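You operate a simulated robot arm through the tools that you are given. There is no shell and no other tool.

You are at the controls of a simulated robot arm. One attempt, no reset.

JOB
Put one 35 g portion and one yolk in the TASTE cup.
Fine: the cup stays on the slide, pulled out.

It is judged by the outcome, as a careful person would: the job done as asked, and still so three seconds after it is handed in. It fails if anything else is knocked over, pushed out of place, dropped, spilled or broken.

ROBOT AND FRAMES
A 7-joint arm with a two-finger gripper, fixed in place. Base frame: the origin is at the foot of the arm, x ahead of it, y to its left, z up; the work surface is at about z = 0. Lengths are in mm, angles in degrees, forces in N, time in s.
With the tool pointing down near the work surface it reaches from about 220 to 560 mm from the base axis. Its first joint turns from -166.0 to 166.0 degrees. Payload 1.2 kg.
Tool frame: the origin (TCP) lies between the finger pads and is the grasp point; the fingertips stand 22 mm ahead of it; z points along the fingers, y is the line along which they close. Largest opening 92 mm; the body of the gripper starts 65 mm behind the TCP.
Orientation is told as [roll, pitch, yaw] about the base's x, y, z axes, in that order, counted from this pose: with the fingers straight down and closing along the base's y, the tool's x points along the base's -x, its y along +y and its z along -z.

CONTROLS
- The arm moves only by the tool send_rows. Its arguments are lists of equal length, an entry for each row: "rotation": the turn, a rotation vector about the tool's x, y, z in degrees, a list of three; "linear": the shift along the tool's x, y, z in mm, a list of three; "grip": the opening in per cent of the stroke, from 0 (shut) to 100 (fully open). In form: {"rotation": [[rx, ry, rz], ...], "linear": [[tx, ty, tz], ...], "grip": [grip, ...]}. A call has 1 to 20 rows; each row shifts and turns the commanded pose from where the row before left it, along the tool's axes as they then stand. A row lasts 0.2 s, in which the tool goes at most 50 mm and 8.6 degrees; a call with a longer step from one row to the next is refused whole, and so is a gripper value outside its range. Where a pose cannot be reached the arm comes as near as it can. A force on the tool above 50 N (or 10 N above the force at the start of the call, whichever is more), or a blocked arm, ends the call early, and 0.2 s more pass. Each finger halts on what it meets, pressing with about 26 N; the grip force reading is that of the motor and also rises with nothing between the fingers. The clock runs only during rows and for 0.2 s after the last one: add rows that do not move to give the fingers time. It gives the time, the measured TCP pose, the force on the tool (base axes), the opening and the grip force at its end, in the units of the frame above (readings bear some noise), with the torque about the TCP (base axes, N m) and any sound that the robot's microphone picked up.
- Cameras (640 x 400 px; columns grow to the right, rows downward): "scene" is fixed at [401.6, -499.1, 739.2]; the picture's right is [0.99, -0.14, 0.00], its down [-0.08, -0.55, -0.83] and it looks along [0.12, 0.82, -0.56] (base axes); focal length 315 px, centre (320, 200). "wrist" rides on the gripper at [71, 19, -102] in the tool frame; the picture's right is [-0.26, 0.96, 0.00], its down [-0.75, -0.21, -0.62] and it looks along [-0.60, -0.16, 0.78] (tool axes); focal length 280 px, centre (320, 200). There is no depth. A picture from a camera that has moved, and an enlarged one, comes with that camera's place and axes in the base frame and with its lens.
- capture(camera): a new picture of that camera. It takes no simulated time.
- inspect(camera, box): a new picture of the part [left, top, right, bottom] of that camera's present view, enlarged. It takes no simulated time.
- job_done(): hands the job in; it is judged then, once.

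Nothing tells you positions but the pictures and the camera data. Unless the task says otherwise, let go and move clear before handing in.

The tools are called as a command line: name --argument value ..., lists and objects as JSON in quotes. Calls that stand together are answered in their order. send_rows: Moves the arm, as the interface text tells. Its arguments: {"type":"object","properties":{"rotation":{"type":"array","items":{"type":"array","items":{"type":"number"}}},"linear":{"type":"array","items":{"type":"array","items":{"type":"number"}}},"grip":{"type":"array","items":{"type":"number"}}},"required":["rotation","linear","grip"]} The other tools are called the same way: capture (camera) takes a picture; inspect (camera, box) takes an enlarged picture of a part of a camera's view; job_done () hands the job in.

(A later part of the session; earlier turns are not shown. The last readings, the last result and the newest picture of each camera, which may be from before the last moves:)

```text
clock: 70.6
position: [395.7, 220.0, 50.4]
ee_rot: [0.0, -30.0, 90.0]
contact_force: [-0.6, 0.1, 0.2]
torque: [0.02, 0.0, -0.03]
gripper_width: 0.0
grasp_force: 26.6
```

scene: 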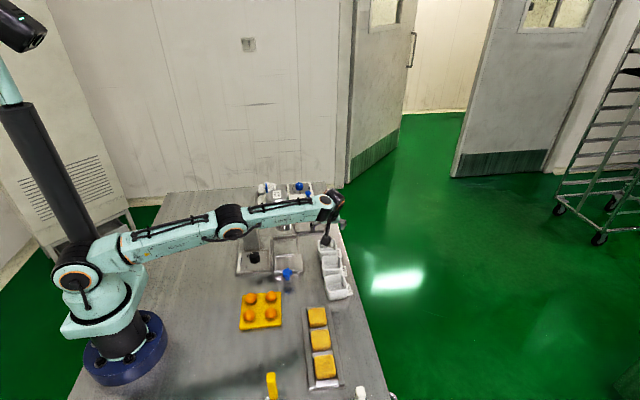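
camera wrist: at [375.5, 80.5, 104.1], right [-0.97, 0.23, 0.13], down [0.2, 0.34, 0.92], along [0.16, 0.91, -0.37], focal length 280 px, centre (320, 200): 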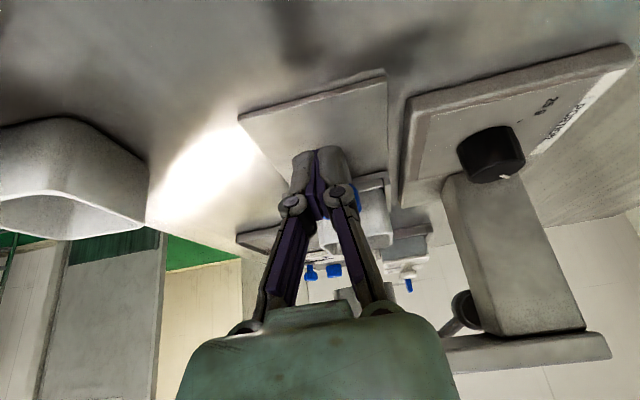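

No contact yet; continuing.

send_rows --rotation '[[0, 0, 0], [0, 0, 0]]' --linear '[[-2.6, 0, 1.5], [0, 0, 0]]' --grip '[0, 0]'

send_rows --rotation '[[0, 0, 0], [0, 0, 0]]' --linear '[[-2.6, 0, 1.5], [0, 0, 0]]' --grip '[0, 0]'

send_rows --rotation '[[0, 0, 0], [0, 0, 0]]' --linear '[[-1.7, 0, 1], [0, 0, 0]]' --grip '[0, 0]'

send_rows --rotation '[[0, 0, 0], [0, 0, 0]]' --linear '[[-1.7, 0, 1], [0, 0, 0]]' --grip '[0, 0]'

```text
clock: 71.2
position: [395.8, 224.7, 50.9]
ee_rot: [0.0, -30.0, 90.1]
contact_force: [0.7, 0.3, -0.1]
torque: [-0.01, -0.02, 0.04]
gripper_width: 0.2
grasp_force: 26.0
```

```text
clock: 71.8
position: [395.5, 226.1, 51.6]
ee_rot: [0.0, -29.9, 90.0]
contact_force: [-0.3, -0.6, 0.4]
torque: [-0.01, 0.02, 0.01]
gripper_width: 0.0
grasp_force: 26.5
```

```text
clock: 72.4
position: [396.3, 226.9, 51.5]
ee_rot: [0.0, -29.9, 90.0]
contact_force: [-1.0, -5.6, 0.5]
torque: [-0.05, 0.06, 0.02]
gripper_width: 0.0
grasp_force: 25.7
```

```text
clock: 73.0
position: [396.4, 227.0, 50.3]
ee_rot: [0.1, -29.7, 90.0]
contact_force: [-3.4, -17.8, 1.5]
torque: [-0.28, 0.09, 0.1]
gripper_width: 0.0
grasp_force: 26.6
```

Contact at y≈227 and the force climbs without motion: it seems to be at the stop. One more small step to confirm.

send_rows --rotation '[[0, 0, 0], [0, 0, 0]]' --linear '[[-1.7, 0, 1], [0, 0, 0]]' --grip '[0, 0]'

capture --camera "wrist"

```text
clock: 73.6
position: [397.3, 228.4, 52.8]
ee_rot: [-0.1, -29.6, 89.7]
contact_force: [-1.0, -31.7, 1.0]
torque: [-0.45, 0.11, 0.06]
gripper_width: 0.0
grasp_force: 25.7
```

```text
taken
camera wrist: at [376.9, 115.7, 104.1], right [-0.96, 0.23, 0.13], down [0.2, 0.35, 0.92], along [0.17, 0.91, -0.38], focal length 280 px, centre (320, 200)
```

wrist: 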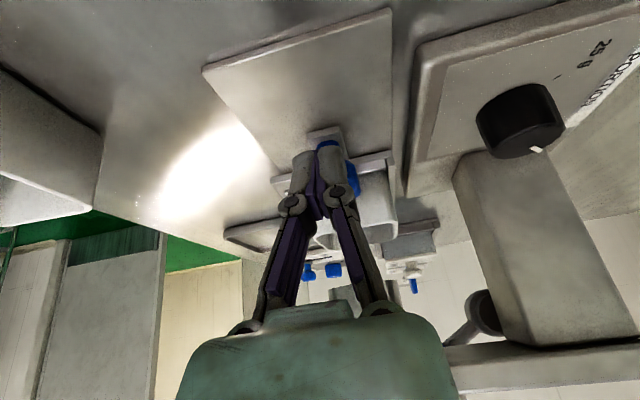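

The slide is firmly home (32 N, no motion). Next is the dispensing lever: I'll back off, rise above the hopper, level the tool and go over to the lever behind it.

send_rows --rotation '[[0, 0, 0], [0, 0, 0], [0, 0, 0], [0, 0, 0], [0, 0, 0], [0, 0, 0], [0, 0, 0], [0, 0, 0], [0, 7.5, 0], [0, 7.5, 0], [0, 7.5, 0], [0, 7.5, 0], [0, 0, 0]]' --linear '[[13, 0, -7.5], [13, 0, -7.5], [-20, 0, -34.6], [-20, 0, -34.6], [-20, 0, -34.6], [-20, 0, -34.6], [-20, 0, -34.6], [-20, 0, -34.6], [0, 0, 0], [0, 0, 0], [0, 0, 0], [0, 0, 0], [0, 0, 0]]' --grip '[0, 0, 0, 0, 0, 0, 0, 0, 0, 0, 0, 0, 0]'

send_rows --rotation '[[0, 0, 0], [0, 0, 0], [0, 0, 0]]' --linear '[[-36.4, 15, -5], [-36.4, 15, -5], [-20, 10, 0]]' --grip '[0, 0, 0]'

capture --camera "wrist"

inspect --camera "scene" --box '[230, 130, 350, 280]'

```text
clock: 76.4
position: [396.9, 201.7, 291.4]
ee_rot: [-0.2, 0.1, 90.1]
contact_force: [-0.1, -1.2, 0.1]
torque: [0.03, 0.01, -0.01]
gripper_width: 0.1
grasp_force: 25.9
```

```text
clock: 77.2
position: [354.5, 296.7, 303.1]
ee_rot: [0.0, 0.0, 90.0]
contact_force: [-0.2, 0.1, -0.5]
torque: [-0.02, -0.01, 0.04]
gripper_width: 0.0
grasp_force: 26.2
```

```text
taken
camera wrist: at [333.5, 224.5, 403.8], right [-0.96, 0.26, 0.0], down [0.2, 0.75, 0.63], along [0.16, 0.6, -0.78], focal length 280 px, centre (320, 200)
```

wrist: 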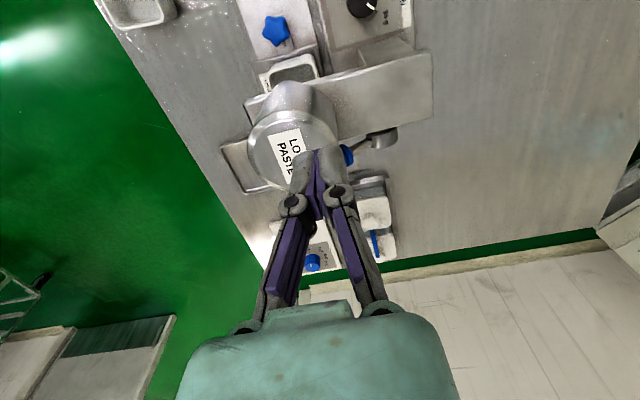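

```text
2.67 times, centred on (290, 205) of scene
camera zoom: at [401.6, -499.1, 739.2], right [0.99, -0.14, 0.0], down [-0.08, -0.55, -0.83], along [0.12, 0.82, -0.56], focal length 840 px, centre (400, 187)
```

zoom: 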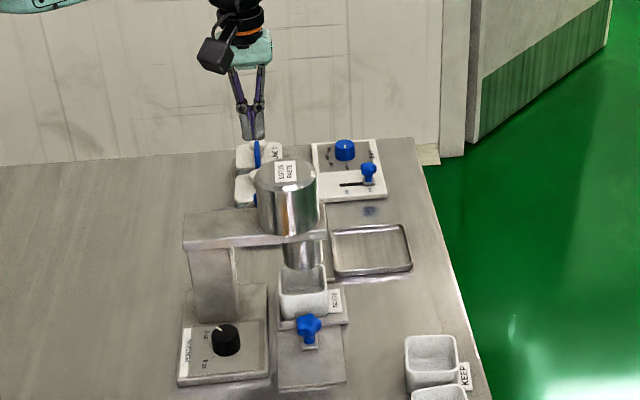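

Lever boss and blue grip are visible behind the hopper. I'll move over the lever and check alignment from above.

send_rows --rotation '[[0, 0, 0], [0, 0, 0], [0, 0, 0], [0, 0, 0]]' --linear '[[-30, 0, 0], [-30, 0, 0], [-21, 0, 0], [0, 0, 10]]' --grip '[0, 0, 0, 0]'

capture --camera "wrist"

inspect --camera "wrist" --box '[240, 40, 420, 170]'

```text
clock: 78.2
position: [355.7, 374.6, 292.0]
ee_rot: [0.0, 0.0, 90.0]
contact_force: [0.1, -0.1, 0.5]
torque: [0.0, 0.01, 0.03]
gripper_width: 0.0
grasp_force: 25.9
```

```text
taken
camera wrist: at [336.4, 303.8, 394.0], right [-0.97, 0.26, 0.0], down [0.2, 0.75, 0.62], along [0.16, 0.6, -0.78], focal length 280 px, centre (320, 200)
```

wrist: 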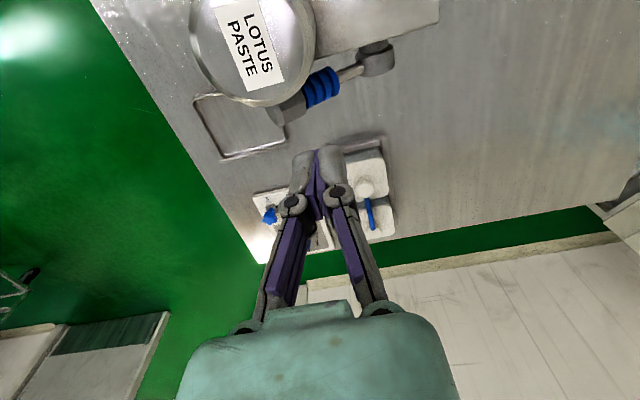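

```text
3.08 times, centred on (330, 105) of wrist
camera zoom: at [336.4, 303.8, 394.0], right [-0.97, 0.26, 0.0], down [0.2, 0.75, 0.62], along [0.16, 0.6, -0.78], focal length 863 px, centre (289, 492)
```

zoom: 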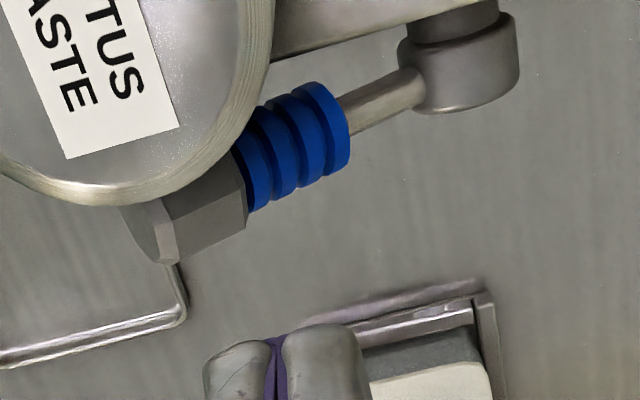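

Clear view of the lever: boss at (303, 373), blue grip centred near (355, 374, 157), angled up. I'll lean the tool 10° away from the hopper and lower to just above the grip.

send_rows --rotation '[[0, 5, 0], [0, 5, 0], [0, 0, 0], [0, 0, 0], [0, 0, 0], [0, 0, 0], [0, 0, 0]]' --linear '[[0, 0, 0], [0, 0, 0], [-3.9, -1.5, -0.7], [-5.05, 0, 28.6], [-5.05, 0, 28.6], [-4.4, 0, 24.6], [0, 0, 0]]' --grip '[0, 0, 0, 0, 0, 0, 0]'

capture --camera "wrist"

inspect --camera "wrist" --box '[240, 60, 420, 190]'

```text
clock: 79.5
position: [356.0, 358.2, 235.5]
ee_rot: [-0.7, 9.6, 90.0]
contact_force: [-5.5, -1.0, 10.0]
torque: [-0.16, 0.04, -0.09]
gripper_width: 0.0
grasp_force: 25.9
out of reach, approached as far as the arm can: row 2, 3
stopped in row 6: the force on the tool passed its limit at 86 N (the readings are from after the stop); the commanded pose is now the measured one
```

```text
taken
camera wrist: at [335.0, 305.2, 347.2], right [-0.96, 0.26, -0.06], down [0.2, 0.85, 0.49], along [0.17, 0.46, -0.87], focal length 280 px, centre (320, 200)
```

wrist: 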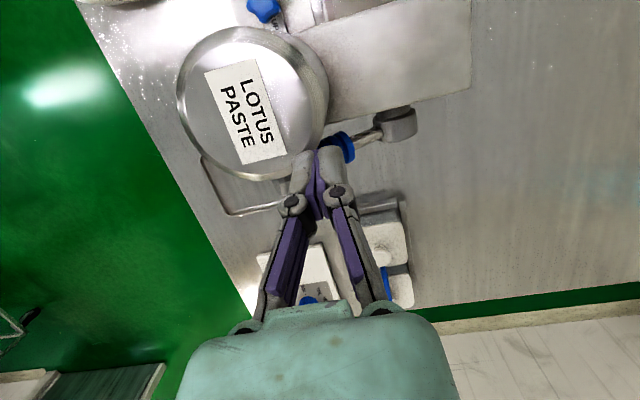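

```text
3.08 times, centred on (330, 125) of wrist
camera zoom: at [335.0, 305.2, 347.2], right [-0.96, 0.26, -0.06], down [0.2, 0.85, 0.49], along [0.17, 0.46, -0.87], focal length 863 px, centre (289, 431)
```

zoom: 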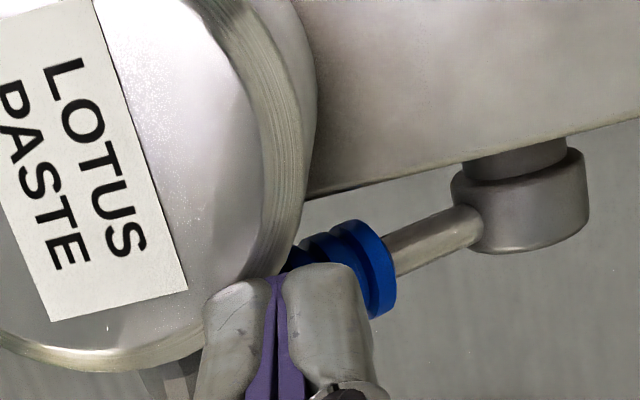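

The extra lean put the pose out of reach, so the arm came in short and touched the hopper's lid. I'll lift right away, check nothing shifted, and use a different lean (top toward -x) instead.

send_rows --rotation '[[0, 0, 0], [0, 0, 0], [0, -4.8, 0], [0, -4.8, 0], [0, 0, 0]]' --linear '[[5.2, 0, -29.5], [5.2, 0, -29.5], [0, 0, 0], [0, 0, 0], [0, 0, 0]]' --grip '[0, 0, 0, 0, 0]'

inspect --camera "scene" --box '[230, 170, 340, 270]'

capture --camera "wrist"

```text
clock: 80.7
position: [354.8, 358.9, 293.3]
ee_rot: [-0.7, 0.1, 90.2]
contact_force: [0.6, -0.1, 0.1]
torque: [-0.03, -0.01, -0.02]
gripper_width: 0.0
grasp_force: 26.1
```

```text
4.00 times, centred on (285, 220) of scene
camera zoom: at [401.6, -499.1, 739.2], right [0.99, -0.14, 0.0], down [-0.08, -0.55, -0.83], along [0.12, 0.82, -0.56], focal length 1261 px, centre (460, 120)
```

zoom: 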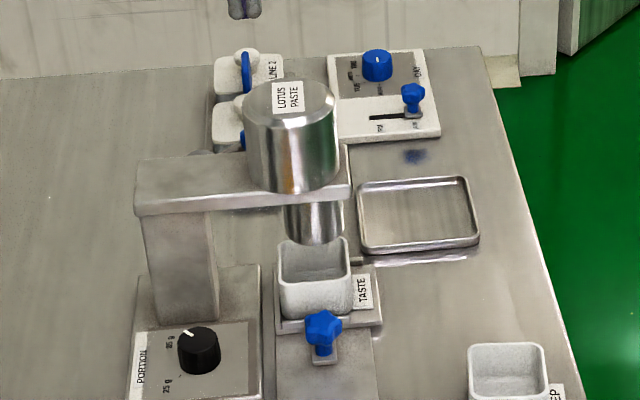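

```text
taken
camera wrist: at [334.7, 287.2, 394.9], right [-0.97, 0.26, -0.01], down [0.2, 0.75, 0.63], along [0.17, 0.6, -0.78], focal length 280 px, centre (320, 200)
```

wrist: 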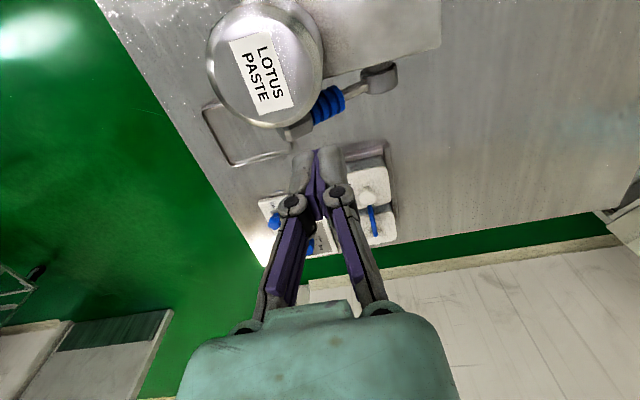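

Nothing was disturbed. I'll lean the tool 20° with its top toward -x (well within reach), move over the blue grip, and look again before pushing.

send_rows --rotation '[[6.67, 0, 0], [6.67, 0, 0], [6.66, 0, 0], [0, 0, 0], [0, 0, 0], [0, 0, 0], [0, 0, 0]]' --linear '[[0, 0, 0], [0, 0, 0], [0, 0, 0], [-17, 15.3, -5.6], [0, 9.35, 25.7], [0, 9.35, 25.7], [0, 0, 0]]' --grip '[0, 0, 0, 0, 0, 0, 0]'

capture --camera "wrist"

inspect --camera "wrist" --box '[240, 60, 420, 190]'

```text
clock: 82.3
position: [339.6, 377.4, 239.5]
ee_rot: [-20.7, 0.0, 90.1]
contact_force: [1.0, -0.3, 0.0]
torque: [0.0, -0.01, 0.01]
gripper_width: 0.0
grasp_force: 26.3
```

```text
taken
camera wrist: at [285.8, 304.9, 327.2], right [-0.9, 0.26, -0.34], down [-0.03, 0.75, 0.66], along [0.43, 0.6, -0.67], focal length 280 px, centre (320, 200)
```

wrist: 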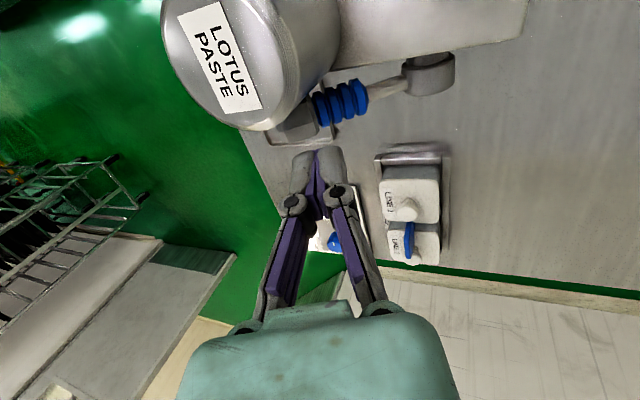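

```text
3.08 times, centred on (330, 125) of wrist
camera zoom: at [285.8, 304.9, 327.2], right [-0.9, 0.26, -0.34], down [-0.03, 0.75, 0.66], along [0.43, 0.6, -0.67], focal length 863 px, centre (289, 431)
```

zoom: 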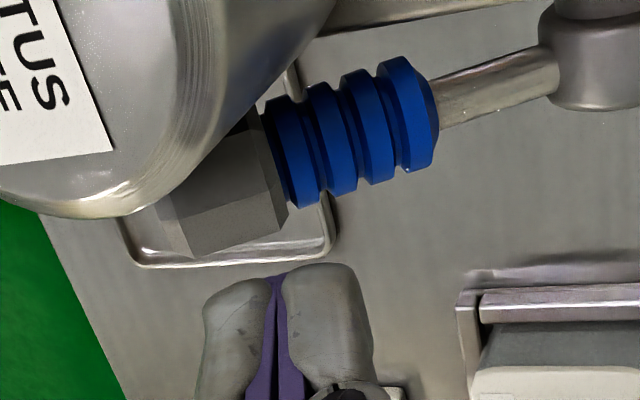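

Triangulated grip centre: about (355, 372.5, 155). I'll align y, come to just above it, then press down along the lever's arc while monitoring force.

send_rows --rotation '[[0, 0, 0], [0, 0, 0], [0, 0, 0]]' --linear '[[2.4, 8, 21], [0, 8, 20.5], [0, 0, 0]]' --grip '[0, 0, 0]'

capture --camera "wrist"

inspect --camera "wrist" --box '[240, 60, 420, 190]'

```text
clock: 83.1
position: [339.2, 373.5, 195.1]
ee_rot: [-20.6, 0.0, 90.1]
contact_force: [-0.4, 0.1, -0.5]
torque: [-0.02, 0.03, 0.0]
gripper_width: 0.0
grasp_force: 25.4
```

```text
taken
camera wrist: at [285.1, 300.8, 282.9], right [-0.9, 0.26, -0.34], down [-0.03, 0.75, 0.66], along [0.43, 0.6, -0.67], focal length 280 px, centre (320, 200)
```

wrist: 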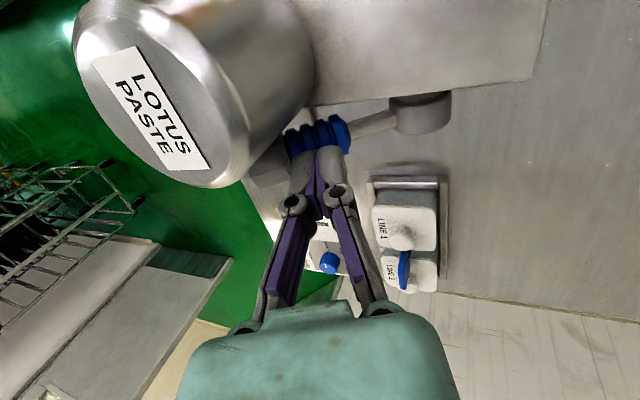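

```text
3.08 times, centred on (330, 125) of wrist
camera zoom: at [285.1, 300.8, 282.9], right [-0.9, 0.26, -0.34], down [-0.03, 0.75, 0.66], along [0.43, 0.6, -0.67], focal length 863 px, centre (289, 431)
```

zoom: 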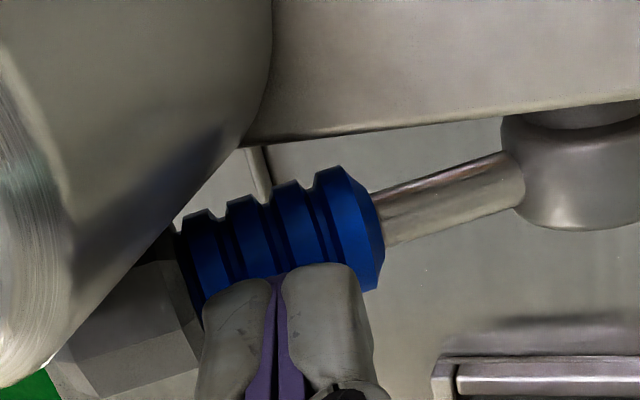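

The fingertips are aligned over the blue grip. Starting the push down along the arc in small steps.

send_rows --rotation '[[0, 0, 0], [0, 0, 0], [0, 0, 0], [0, 0, 0]]' --linear '[[0, 1.8, 8], [0, -2.05, 6.07], [0, -2.05, 6.07], [0, 0, 0]]' --grip '[0, 0, 0, 0]'

capture --camera "wrist"

```text
clock: 84.1
position: [349.7, 373.4, 175.9]
ee_rot: [-20.6, 0.0, 90.0]
contact_force: [-2.4, 1.1, 1.3]
torque: [0.04, 0.0, 0.01]
gripper_width: 0.1
grasp_force: 25.8
```

```text
taken
camera wrist: at [294.5, 301.0, 265.0], right [-0.9, 0.26, -0.34], down [-0.03, 0.75, 0.66], along [0.43, 0.6, -0.67], focal length 280 px, centre (320, 200)
```

wrist: 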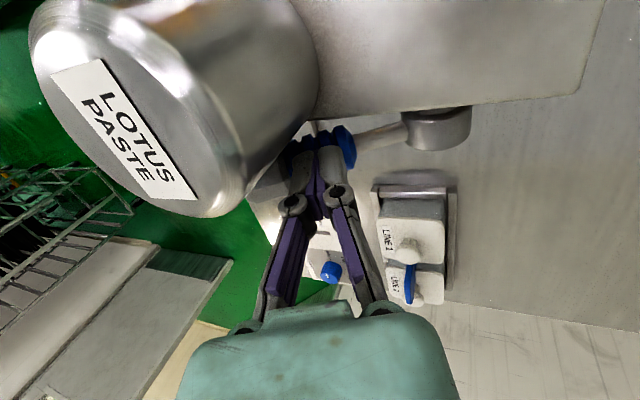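

Light contact (about 3 N); the lever yields easily. Continuing down the arc.

send_rows --rotation '[[0, 0, 0], [0, 0, 0], [0, 0, 0], [0, 0, 0]]' --linear '[[0, -0.77, 6.67], [0, -0.77, 6.67], [0, -0.77, 6.67], [0, 0, 0]]' --grip '[0, 0, 0, 0]'

capture --camera "wrist"

inspect --camera "scene" --box '[230, 170, 340, 270]'

```text
clock: 85.1
position: [358.4, 373.1, 159.3]
ee_rot: [-20.7, -0.1, 90.0]
contact_force: [-1.6, -1.3, 5.0]
torque: [-0.01, 0.05, -0.04]
gripper_width: 0.0
grasp_force: 28.2
```

```text
taken
camera wrist: at [303.9, 301.3, 247.1], right [-0.9, 0.26, -0.34], down [-0.03, 0.75, 0.66], along [0.43, 0.6, -0.67], focal length 280 px, centre (320, 200)
```

wrist: 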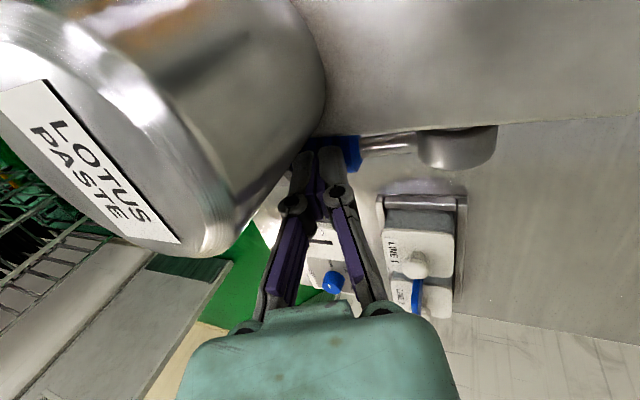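

```text
4.00 times, centred on (285, 220) of scene
camera zoom: at [401.6, -499.1, 739.2], right [0.99, -0.14, 0.0], down [-0.08, -0.55, -0.83], along [0.12, 0.82, -0.56], focal length 1261 px, centre (460, 120)
```

zoom: 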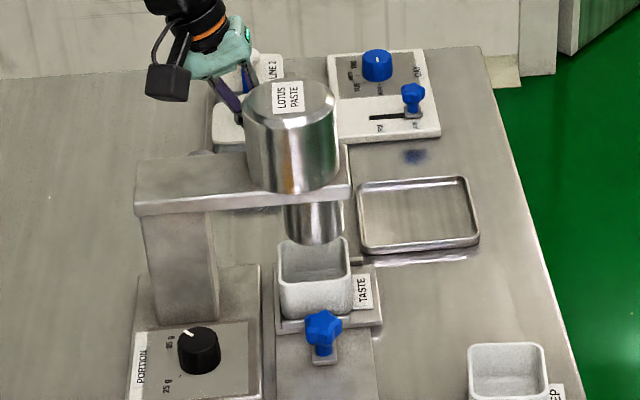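

The lever is following down with about 5 N. Continuing through horizontal.

send_rows --rotation '[[0, 0, 0], [0, 0, 0], [0, 0, 0], [0, 0, 0]]' --linear '[[0, 1.45, 6.92], [0, 1.45, 6.92], [0, 1.45, 6.92], [0, 0, 0]]' --grip '[0, 0, 0, 0]'

capture --camera "wrist"

inspect --camera "scene" --box '[270, 210, 330, 260]'

```text
clock: 86.1
position: [362.0, 372.4, 137.9]
ee_rot: [-20.8, 0.0, 90.1]
contact_force: [1.3, 2.6, 6.7]
torque: [0.07, -0.01, 0.01]
gripper_width: 0.0
grasp_force: 27.7
```

```text
taken
camera wrist: at [306.8, 301.2, 227.0], right [-0.9, 0.26, -0.34], down [-0.03, 0.75, 0.66], along [0.43, 0.6, -0.67], focal length 280 px, centre (320, 200)
```

wrist: 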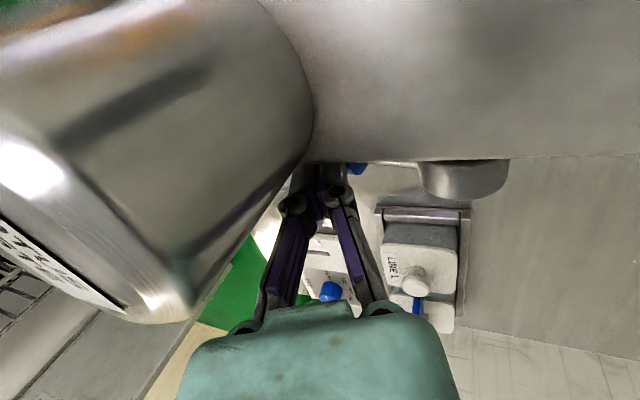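

```text
8.00 times, centred on (300, 235) of scene
camera zoom: at [401.6, -499.1, 739.2], right [0.99, -0.14, 0.0], down [-0.08, -0.55, -0.83], along [0.12, 0.82, -0.56], focal length 2521 px, centre (480, -80)
```

zoom: 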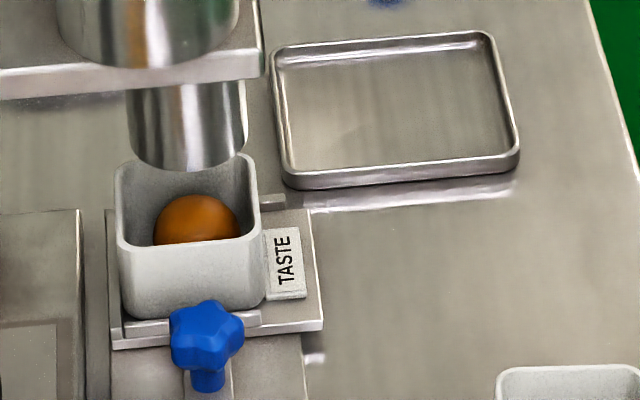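

A lotus-paste ball has dropped into TASTE: one portion dispensed. I'll let the lever back up along the same path and then rise clear.

send_rows --rotation '[[0, 0, 0], [0, 0, 0], [0, 0, 0], [0, 0, 0], [0, 0, 0], [0, 0, 0], [0, 0, 0], [0, 0, 0], [0, 0, 0], [0, 0, 0], [0, 0, 0]]' --linear '[[0, -1.45, -6.92], [0, -1.45, -6.92], [0, -1.45, -6.92], [0, 0.77, -6.67], [0, 0.77, -6.67], [0, 0.77, -6.67], [0, 2.05, -6.07], [0, 2.05, -6.07], [0, -3.4, -12], [0, -7, -20], [0, -14, -38]]' --grip '[0, 0, 0, 0, 0, 0, 0, 0, 0, 0, 0]'

capture --camera "wrist"

inspect --camera "scene" --box '[270, 210, 330, 260]'

```text
clock: 88.5
position: [340.0, 373.4, 261.6]
ee_rot: [-20.7, 0.1, 90.0]
contact_force: [0.5, -0.2, 0.3]
torque: [0.0, 0.02, -0.04]
gripper_width: 0.0
grasp_force: 27.6
```

```text
taken
camera wrist: at [284.5, 301.6, 350.0], right [-0.9, 0.26, -0.34], down [-0.03, 0.75, 0.66], along [0.43, 0.6, -0.67], focal length 280 px, centre (320, 200)
```

wrist: 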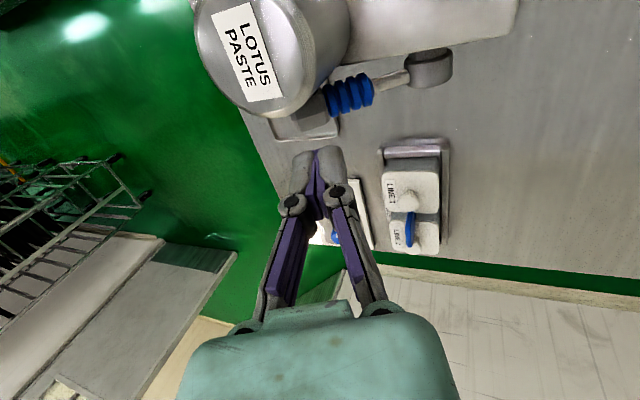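

```text
8.00 times, centred on (300, 235) of scene
camera zoom: at [401.6, -499.1, 739.2], right [0.99, -0.14, 0.0], down [-0.08, -0.55, -0.83], along [0.12, 0.82, -0.56], focal length 2521 px, centre (480, -80)
```

zoom: 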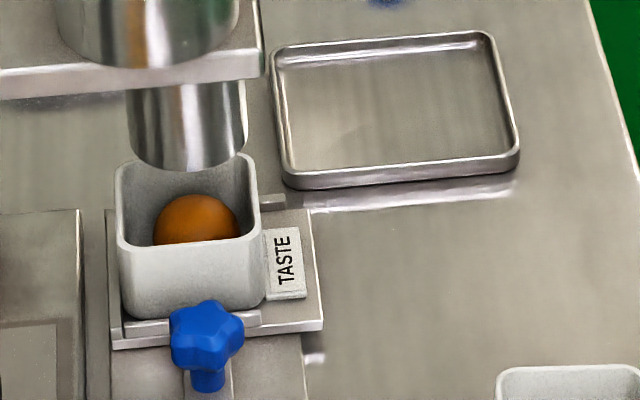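

The lever has sprung back up and the single paste portion sits in the cup. Now I'll return to the star handle to pull the slide out.

send_rows --rotation '[[0, 0, 0], [-6.9, 0, 0], [-6.9, 0, 0], [-6.9, 0, 0], [0, 0, 0], [0, 0, 0], [0, 0, 0], [0, 0, 0], [0, -7.5, 0], [0, -7.5, 0], [0, -7.5, 0], [0, -7.5, 0], [0, 0, 0]]' --linear '[[0, -13.7, -37.6], [0, 0, 0], [0, 0, 0], [0, 0, 0], [43, -13.8, 0], [43, -13.8, 0], [43, -13.8, 0], [43, -13.8, 0], [0, 0, 0], [0, 0, 0], [0, 0, 0], [0, 0, 0], [0, 0, 0]]' --grip '[0, 0, 0, 0, 0, 0, 0, 0, 30, 60, 70, 70, 70]'

capture --camera "wrist"

```text
clock: 91.3
position: [393.2, 202.0, 301.1]
ee_rot: [0.0, -30.2, 90.1]
contact_force: [0.3, 0.1, 0.1]
torque: [0.0, -0.01, 0.0]
gripper_width: 64.2
grasp_force: 0.1
```

```text
taken
camera wrist: at [374.0, 88.4, 353.4], right [-0.97, 0.23, 0.13], down [0.2, 0.34, 0.92], along [0.16, 0.91, -0.37], focal length 280 px, centre (320, 200)
```

wrist: 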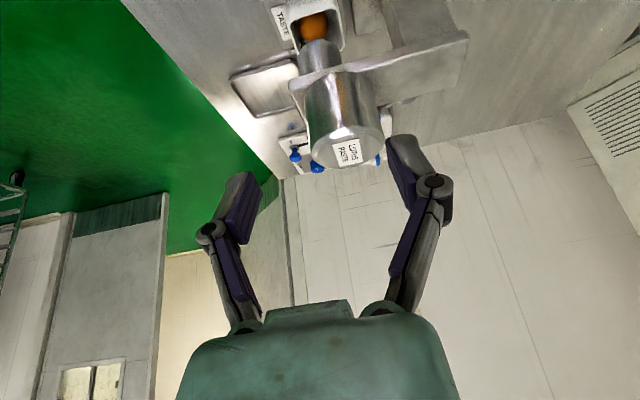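

Descending in front of the handle to check its position before gripping.

send_rows --rotation '[[0, 0, 0], [0, 0, 0], [0, 0, 0], [0, 0, 0], [0, 0, 0]]' --linear '[[22.5, -0.5, 39], [22.5, -0.5, 39], [22.5, 0, 39], [22.5, 0, 39], [0, 0, 0]]' --grip '[70, 70, 70, 70, 70]'

capture --camera "wrist"

inspect --camera "wrist" --box '[240, 50, 420, 180]'

```text
clock: 92.5
position: [395.6, 199.5, 118.4]
ee_rot: [0.0, -30.0, 90.1]
contact_force: [0.4, 0.2, -0.5]
torque: [0.03, -0.01, -0.02]
gripper_width: 64.6
grasp_force: 0.0
```

```text
taken
camera wrist: at [375.5, 87.2, 172.5], right [-0.97, 0.23, 0.13], down [0.2, 0.34, 0.92], along [0.16, 0.91, -0.38], focal length 280 px, centre (320, 200)
```

wrist: 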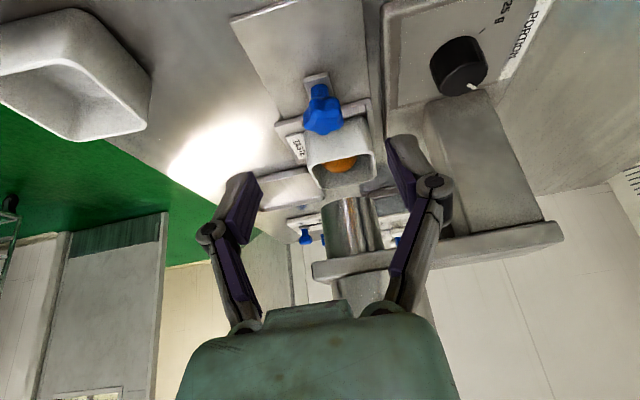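

```text
3.08 times, centred on (330, 115) of wrist
camera zoom: at [375.5, 87.2, 172.5], right [-0.97, 0.23, 0.13], down [0.2, 0.34, 0.92], along [0.16, 0.91, -0.38], focal length 863 px, centre (289, 462)
```

zoom: 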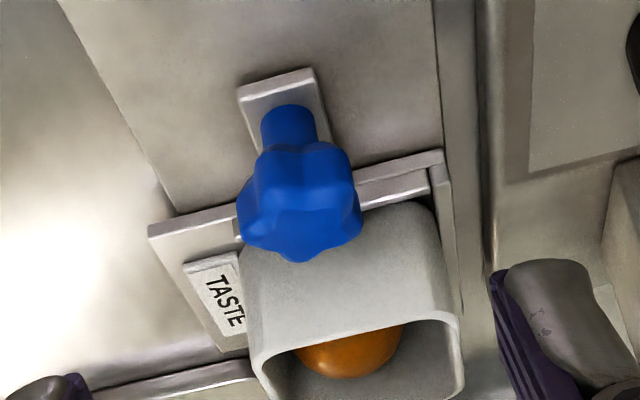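

Star handle is now at about (394, 251). I'll move over it, lower, and grip.

send_rows --rotation '[[0, 0, 0], [0, 0, 0], [0, 0, 0], [0, 0, 0], [0, 0, 0], [0, 0, 0], [0, 0, 0], [0, 0, 0]]' --linear '[[-20.8, 0, 12], [-20.8, 0, 12], [12, 0, 20.8], [12, 0, 20.8], [12.5, 0, 21.6], [0, 0, 0], [0, 0, 0], [0, 0, 0]]' --grip '[70, 70, 70, 70, 70, 15, 15, 15]'

capture --camera "wrist"

```text
clock: 94.3
position: [396.1, 248.2, 46.8]
ee_rot: [-0.1, -30.0, 90.1]
contact_force: [-7.5, -5.9, 9.9]
torque: [-0.08, 0.08, 0.21]
gripper_width: 28.2
grasp_force: 28.0
```

```text
taken
camera wrist: at [375.3, 135.1, 100.0], right [-0.97, 0.23, 0.13], down [0.2, 0.34, 0.92], along [0.16, 0.91, -0.37], focal length 280 px, centre (320, 200)
```

wrist: 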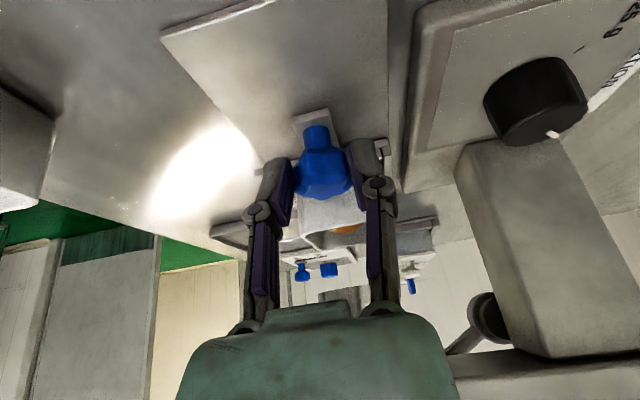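

Gripped. Pulling the slide out smoothly along -y.

send_rows --rotation '[[0, 0, 0], [0, 0, 0], [0, 0, 0], [0, 0, 0], [0, 0, 0], [0, 0, 0], [0, 0, 0], [0, 0, 0], [0, 0, 0], [0, 0, 0], [0, 0, 0], [0, 0, 0], [0, 0, 0], [0, 0, 0], [0, 0, 0]]' --linear '[[2.6, 0.5, -1.5], [5.2, 0.1, -3], [5.2, 0.1, -3], [5.2, 0.1, -3], [5.2, 0.1, -3], [5.2, 0.1, -3], [5.2, 0.1, -3], [5.2, 0.1, -3], [5.2, 0.1, -3], [5.2, 0.1, -3], [5.2, 0.1, -3], [5.2, 0.1, -3], [5.2, 0.1, -3], [2.6, 0, -1.5], [0, 0, 0]]' --grip '[15, 15, 15, 15, 15, 15, 15, 15, 15, 15, 15, 15, 15, 15, 15]'

capture --camera "wrist"

inspect --camera "scene" --box '[230, 190, 340, 290]'

```text
clock: 97.5
position: [393.8, 169.2, 48.2]
ee_rot: [-0.3, -29.9, 90.1]
contact_force: [28.3, 0.0, -15.8]
torque: [0.25, -0.35, -0.25]
gripper_width: 28.1
grasp_force: 28.2
```

```text
taken
camera wrist: at [374.4, 56.8, 100.3], right [-0.96, 0.23, 0.13], down [0.2, 0.34, 0.92], along [0.17, 0.91, -0.38], focal length 280 px, centre (320, 200)
```

wrist: 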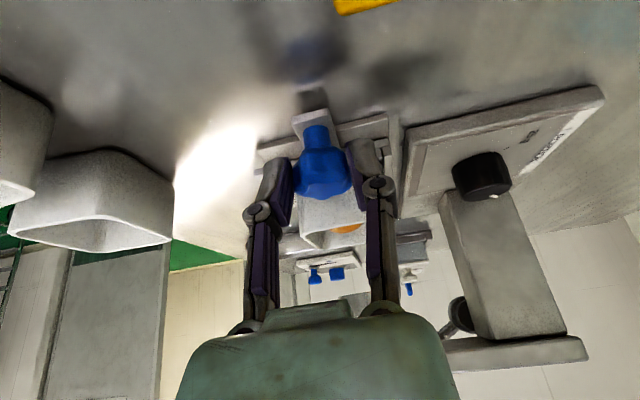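

```text
4.00 times, centred on (285, 240) of scene
camera zoom: at [401.6, -499.1, 739.2], right [0.99, -0.14, 0.0], down [-0.08, -0.55, -0.83], along [0.12, 0.82, -0.56], focal length 1261 px, centre (460, 40)
```

zoom: 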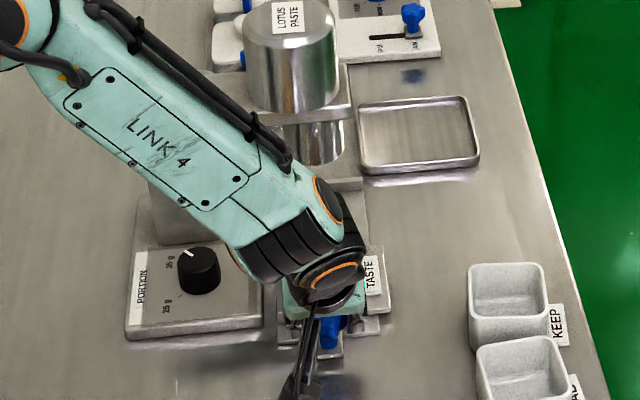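

Almost out, with some sideways load; I'll ease it by shifting +x and slightly down, then finish the last 13 mm.

send_rows --rotation '[[0, 0, 0], [0, 0, 0]]' --linear '[[0.5, -2, 0.9], [0, 0, 0]]' --grip '[15, 15]'

send_rows --rotation '[[0, 0, 0], [0, 0, 0], [0, 0, 0]]' --linear '[[4.3, 0, -2.5], [3.5, 0, -2], [0, 0, 0]]' --grip '[15, 15, 15]'

send_rows --rotation '[[0, 0, 0], [0, 0, 0]]' --linear '[[2.6, 0, -1.5], [0, 0, 0]]' --grip '[15, 15]'

```text
clock: 98.1
position: [395.0, 171.6, 47.8]
ee_rot: [0.0, -30.0, 90.1]
contact_force: [10.8, -0.3, 8.0]
torque: [-0.65, -0.18, -0.28]
gripper_width: 28.0
grasp_force: 27.7
```

```text
clock: 98.9
position: [395.3, 162.3, 48.0]
ee_rot: [0.1, -29.9, 90.1]
contact_force: [8.0, 0.2, 2.6]
torque: [0.86, -0.12, -0.13]
gripper_width: 28.4
grasp_force: 28.2
```

```text
clock: 99.5
position: [395.5, 159.4, 48.4]
ee_rot: [0.1, -30.0, 89.9]
contact_force: [5.7, -0.9, 0.4]
torque: [0.74, -0.18, -0.03]
gripper_width: 28.1
grasp_force: 28.2
```

Nearly at the original position; a final few millimetres.

send_rows --rotation '[[0, 0, 0], [0, 0, 0]]' --linear '[[2.6, -0.4, -1.5], [0, 0, 0]]' --grip '[15, 15]'

send_rows --rotation '[[0, 0, 0], [0, 0, 0]]' --linear '[[1.3, 0, -0.75], [0, 0, 0]]' --grip '[15, 15]'

capture --camera "wrist"

```text
clock: 100.1
position: [396.1, 156.6, 46.9]
ee_rot: [0.2, -30.0, 90.2]
contact_force: [-1.3, 0.5, 5.6]
torque: [-0.63, 0.03, -0.1]
gripper_width: 28.5
grasp_force: 28.1
```

```text
clock: 100.7
position: [395.0, 155.3, 48.9]
ee_rot: [-0.1, -30.2, 90.2]
contact_force: [2.0, 8.6, -1.2]
torque: [-0.36, -0.05, 0.04]
gripper_width: 28.4
grasp_force: 27.9
```

```text
taken
camera wrist: at [375.4, 42.6, 99.9], right [-0.97, 0.22, 0.13], down [0.2, 0.34, 0.92], along [0.16, 0.91, -0.37], focal length 280 px, centre (320, 200)
```

wrist: 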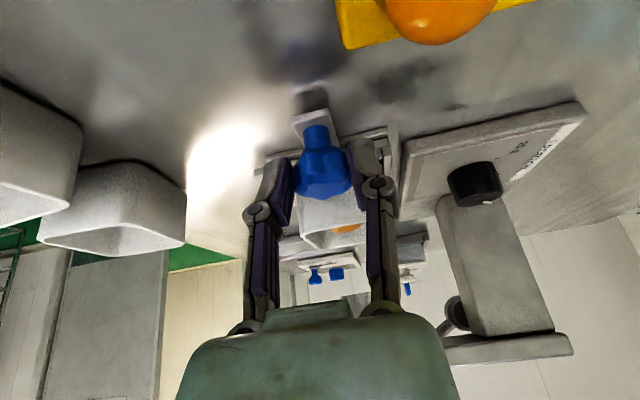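

The slide is back at its outer stop. Releasing the handle and rising to look at the cup and yolk tray.

send_rows --rotation '[[0, 0, 0], [0, 0, 0], [0, 0, 0], [0, 0, 0], [0, 0, 0], [0, 0, 0], [0, 0, 0], [0, 0, 0], [0, 0, 0], [0, 0, 0], [0, 0, 0]]' --linear '[[-0.8, 0, 0.4], [0, 0, 0], [0, 0, 0], [-10, 0, -17.3], [-15, 0, -26], [-20, 0, -34.6], [-20, 0, -34.6], [0, 0, 0], [0, 0, 0], [0, 0, 0], [0, 0, 0]]' --grip '[70, 70, 70, 70, 70, 70, 70, 70, 70, 70, 70]'

send_rows --rotation '[[0, 7.5, 0], [0, 7.5, 0], [0, 7.5, 0], [0, 7.5, 0], [0, 0, 0], [0, 0, 0], [0, 0, 0]]' --linear '[[0, 0, 0], [0, 0, 0], [0, 0, 0], [0, 0, 0], [35, 20, 0], [35, 30, 0], [30, 30, 0]]' --grip '[70, 70, 70, 70, 70, 70, 70]'

capture --camera "wrist"

inspect --camera "scene" --box '[230, 220, 340, 340]'

```text
clock: 103.1
position: [396.8, 152.9, 174.9]
ee_rot: [-0.1, -30.0, 89.9]
contact_force: [0.1, -0.5, 0.1]
torque: [0.0, -0.02, -0.01]
gripper_width: 64.6
grasp_force: 0.1
```

```text
clock: 104.7
position: [316.4, 57.1, 177.4]
ee_rot: [0.0, 0.1, 90.1]
contact_force: [-0.5, -0.3, -0.2]
torque: [0.0, 0.02, 0.02]
gripper_width: 64.4
grasp_force: 0.1
```

```text
taken
camera wrist: at [296.1, -15.0, 278.3], right [-0.97, 0.26, 0.0], down [0.2, 0.75, 0.62], along [0.16, 0.6, -0.78], focal length 280 px, centre (320, 200)
```

wrist: 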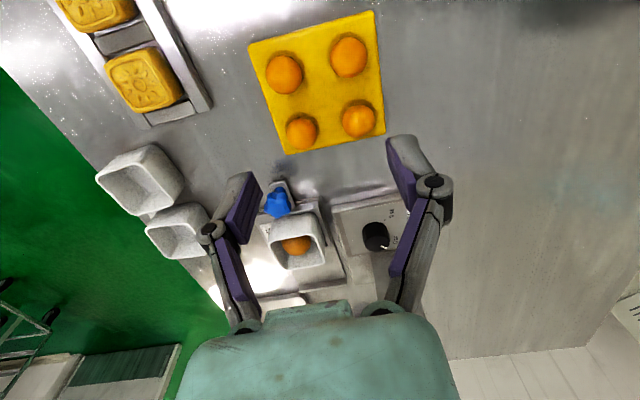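

```text
3.33 times, centred on (285, 280) of scene
camera zoom: at [401.6, -499.1, 739.2], right [0.99, -0.14, 0.0], down [-0.08, -0.55, -0.83], along [0.12, 0.82, -0.56], focal length 1050 px, centre (437, -67)
```

zoom: 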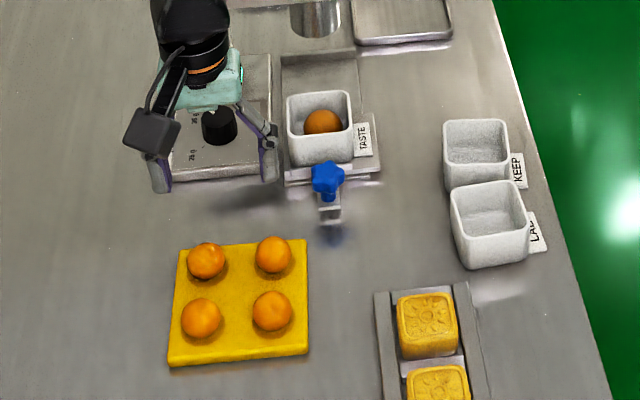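

TASTE holds one paste ball with the slide pulled out. Now I'll measure the yolks on the tray.

inspect --camera "wrist" --box '[240, 0, 400, 160]'

inspect --camera "wrist" --box '[240, 160, 350, 300]'

```text
2.50 times, centred on (320, 80) of wrist
camera zoom: at [296.1, -15.0, 278.3], right [-0.97, 0.26, 0.0], down [0.2, 0.75, 0.62], along [0.16, 0.6, -0.78], focal length 701 px, centre (320, 500)
```

zoom: 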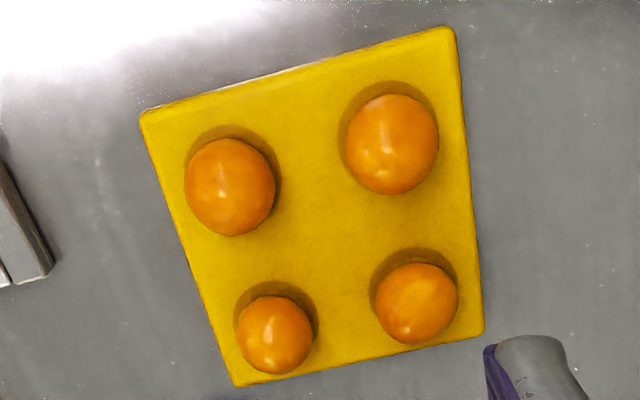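

```text
2.86 times, centred on (295, 230) of wrist
camera zoom: at [296.1, -15.0, 278.3], right [-0.97, 0.26, 0.0], down [0.2, 0.75, 0.62], along [0.16, 0.6, -0.78], focal length 801 px, centre (391, 114)
```

zoom: 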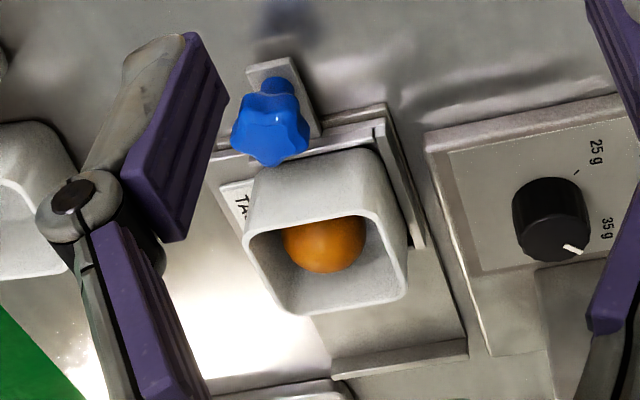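

Yolks are about 30 mm across in shallow dimples, spaced 56 mm; the nearest to the cup is at about (345, 97.6, 22). I'll go above it with the tool vertical and verify alignment.

send_rows --rotation '[[0, 0, 0], [0, 0, 0], [0, 0, 0], [0, 0, 0], [0, 0, 0]]' --linear '[[-20, -14, 0], [-20.5, -14.6, 0], [0, 0, 35], [0, 0, 35], [0, 0, 0]]' --grip '[58, 58, 58, 58, 58]'

capture --camera "wrist"

inspect --camera "wrist" --box '[230, 60, 410, 190]'

```text
clock: 105.9
position: [344.1, 97.4, 106.8]
ee_rot: [0.0, -0.1, 90.1]
contact_force: [0.0, -0.9, -0.1]
torque: [-0.02, -0.02, 0.0]
gripper_width: 53.6
grasp_force: 0.1
```

```text
taken
camera wrist: at [324.1, 25.5, 207.6], right [-0.97, 0.26, 0.0], down [0.2, 0.75, 0.62], along [0.16, 0.6, -0.78], focal length 280 px, centre (320, 200)
```

wrist: 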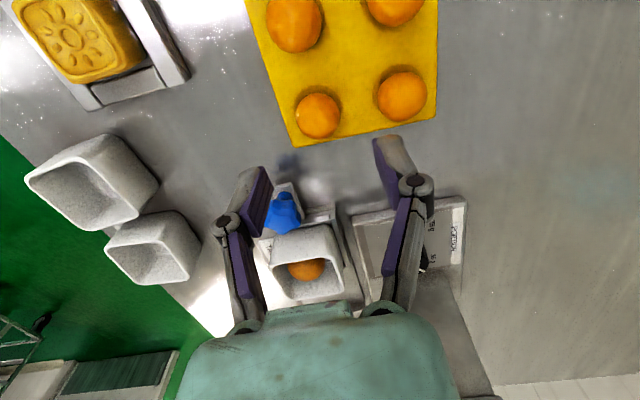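

```text
3.08 times, centred on (320, 125) of wrist
camera zoom: at [324.1, 25.5, 207.6], right [-0.97, 0.26, 0.0], down [0.2, 0.75, 0.62], along [0.16, 0.6, -0.78], focal length 863 px, centre (320, 431)
```

zoom: 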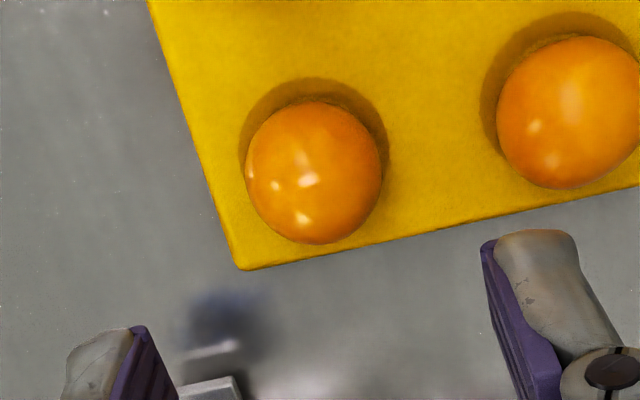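

Aligned within about 1.5 mm. Shifting slightly and descending so the fingertips reach just below the yolk's equator.

send_rows --rotation '[[0, 0, 0], [0, 0, 0], [0, 0, 0], [0, 0, 0]]' --linear '[[0, -1.3, 25], [0, 0, 25], [0, 0, 15.5], [0, 0, 0]]' --grip '[55, 55, 55, 55]'

capture --camera "wrist"

inspect --camera "scene" --box '[230, 270, 310, 340]'

```text
clock: 106.9
position: [345.9, 96.1, 40.7]
ee_rot: [0.1, 0.0, 90.1]
contact_force: [0.1, -1.1, -0.2]
torque: [0.02, -0.01, 0.03]
gripper_width: 50.7
grasp_force: 0.0
```

```text
taken
camera wrist: at [325.2, 23.5, 142.4], right [-0.97, 0.26, 0.0], down [0.2, 0.75, 0.62], along [0.16, 0.6, -0.78], focal length 280 px, centre (320, 200)
```

wrist: 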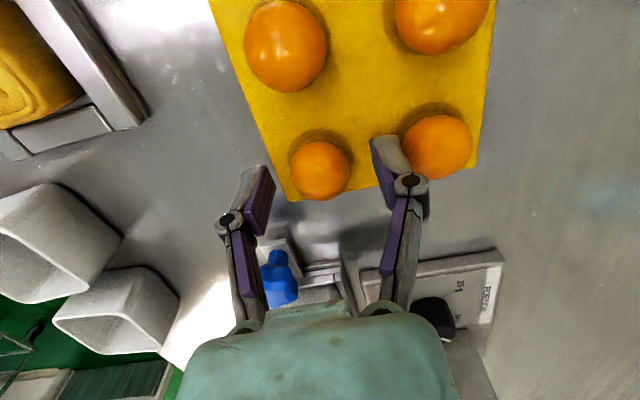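

```text
5.71 times, centred on (270, 305) of scene
camera zoom: at [401.6, -499.1, 739.2], right [0.99, -0.14, 0.0], down [-0.08, -0.55, -0.83], along [0.12, 0.82, -0.56], focal length 1801 px, centre (606, -400)
```

zoom: 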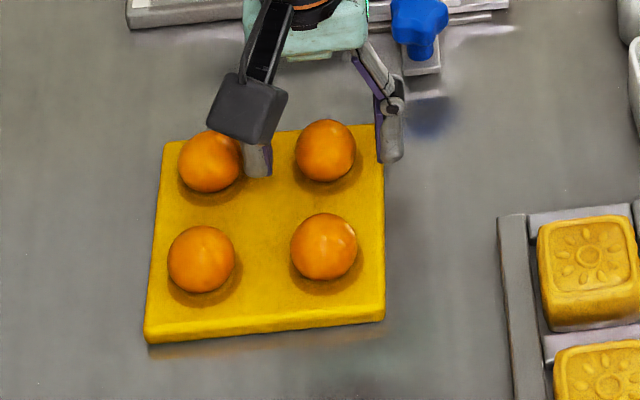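

The yolk is centred between the pads. I'll close gradually and watch the force so as not to squeeze it hard.

send_rows --rotation '[[0, 0, 0], [0, 0, 0], [0, 0, 0]]' --linear '[[-1.2, 0, 0], [0, 0, 0], [0, 0, 0]]' --grip '[42, 36, 36]'

send_rows --rotation '[[0, 0, 0], [0, 0, 0]]' --linear '[[0, 0, 0], [0, 0, 0]]' --grip '[33, 33]'

send_rows --rotation '[[0, 0, 0], [0, 0, 0]]' --linear '[[0, 0, 0], [0, 0, 0]]' --grip '[31.5, 31.5]'

```text
clock: 107.7
position: [344.9, 96.2, 41.5]
ee_rot: [0.0, 0.0, 90.0]
contact_force: [0.0, -0.9, 0.1]
torque: [0.02, -0.02, 0.04]
gripper_width: 33.0
grasp_force: 0.1
```

```text
clock: 108.3
position: [345.1, 96.6, 40.7]
ee_rot: [0.0, 0.0, 90.0]
contact_force: [-0.7, -0.6, 0.2]
torque: [0.01, -0.01, -0.02]
gripper_width: 30.3
grasp_force: 0.1
```

```text
clock: 108.9
position: [345.9, 96.6, 41.4]
ee_rot: [0.0, 0.0, 90.0]
contact_force: [0.6, -0.2, -0.4]
torque: [0.01, -0.02, -0.05]
gripper_width: 29.5
grasp_force: 0.6
```

First contact at about 29.5 mm. Closing a little more.

send_rows --rotation '[[0, 0, 0], [0, 0, 0]]' --linear '[[0, 0, 0], [0, 0, 0]]' --grip '[30, 30]'

send_rows --rotation '[[0, 0, 0], [0, 0, 0]]' --linear '[[0, 0, 0], [0, 0, 0]]' --grip '[28.5, 28.5]'

capture --camera "wrist"

```text
clock: 109.5
position: [345.8, 97.4, 41.0]
ee_rot: [0.0, 0.1, 90.1]
contact_force: [0.6, 0.5, 0.9]
torque: [0.03, 0.02, -0.03]
gripper_width: 28.8
grasp_force: 1.3
```

```text
clock: 110.1
position: [345.3, 97.4, 40.2]
ee_rot: [0.1, 0.1, 90.0]
contact_force: [0.5, -0.6, 1.2]
torque: [-0.03, -0.01, 0.01]
gripper_width: 27.8
grasp_force: 0.8
```

```text
taken
camera wrist: at [325.7, 24.9, 142.4], right [-0.97, 0.26, 0.0], down [0.2, 0.75, 0.62], along [0.16, 0.6, -0.78], focal length 280 px, centre (320, 200)
```

wrist: 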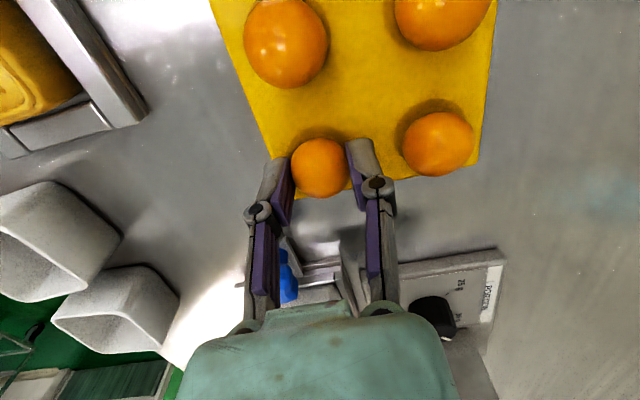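

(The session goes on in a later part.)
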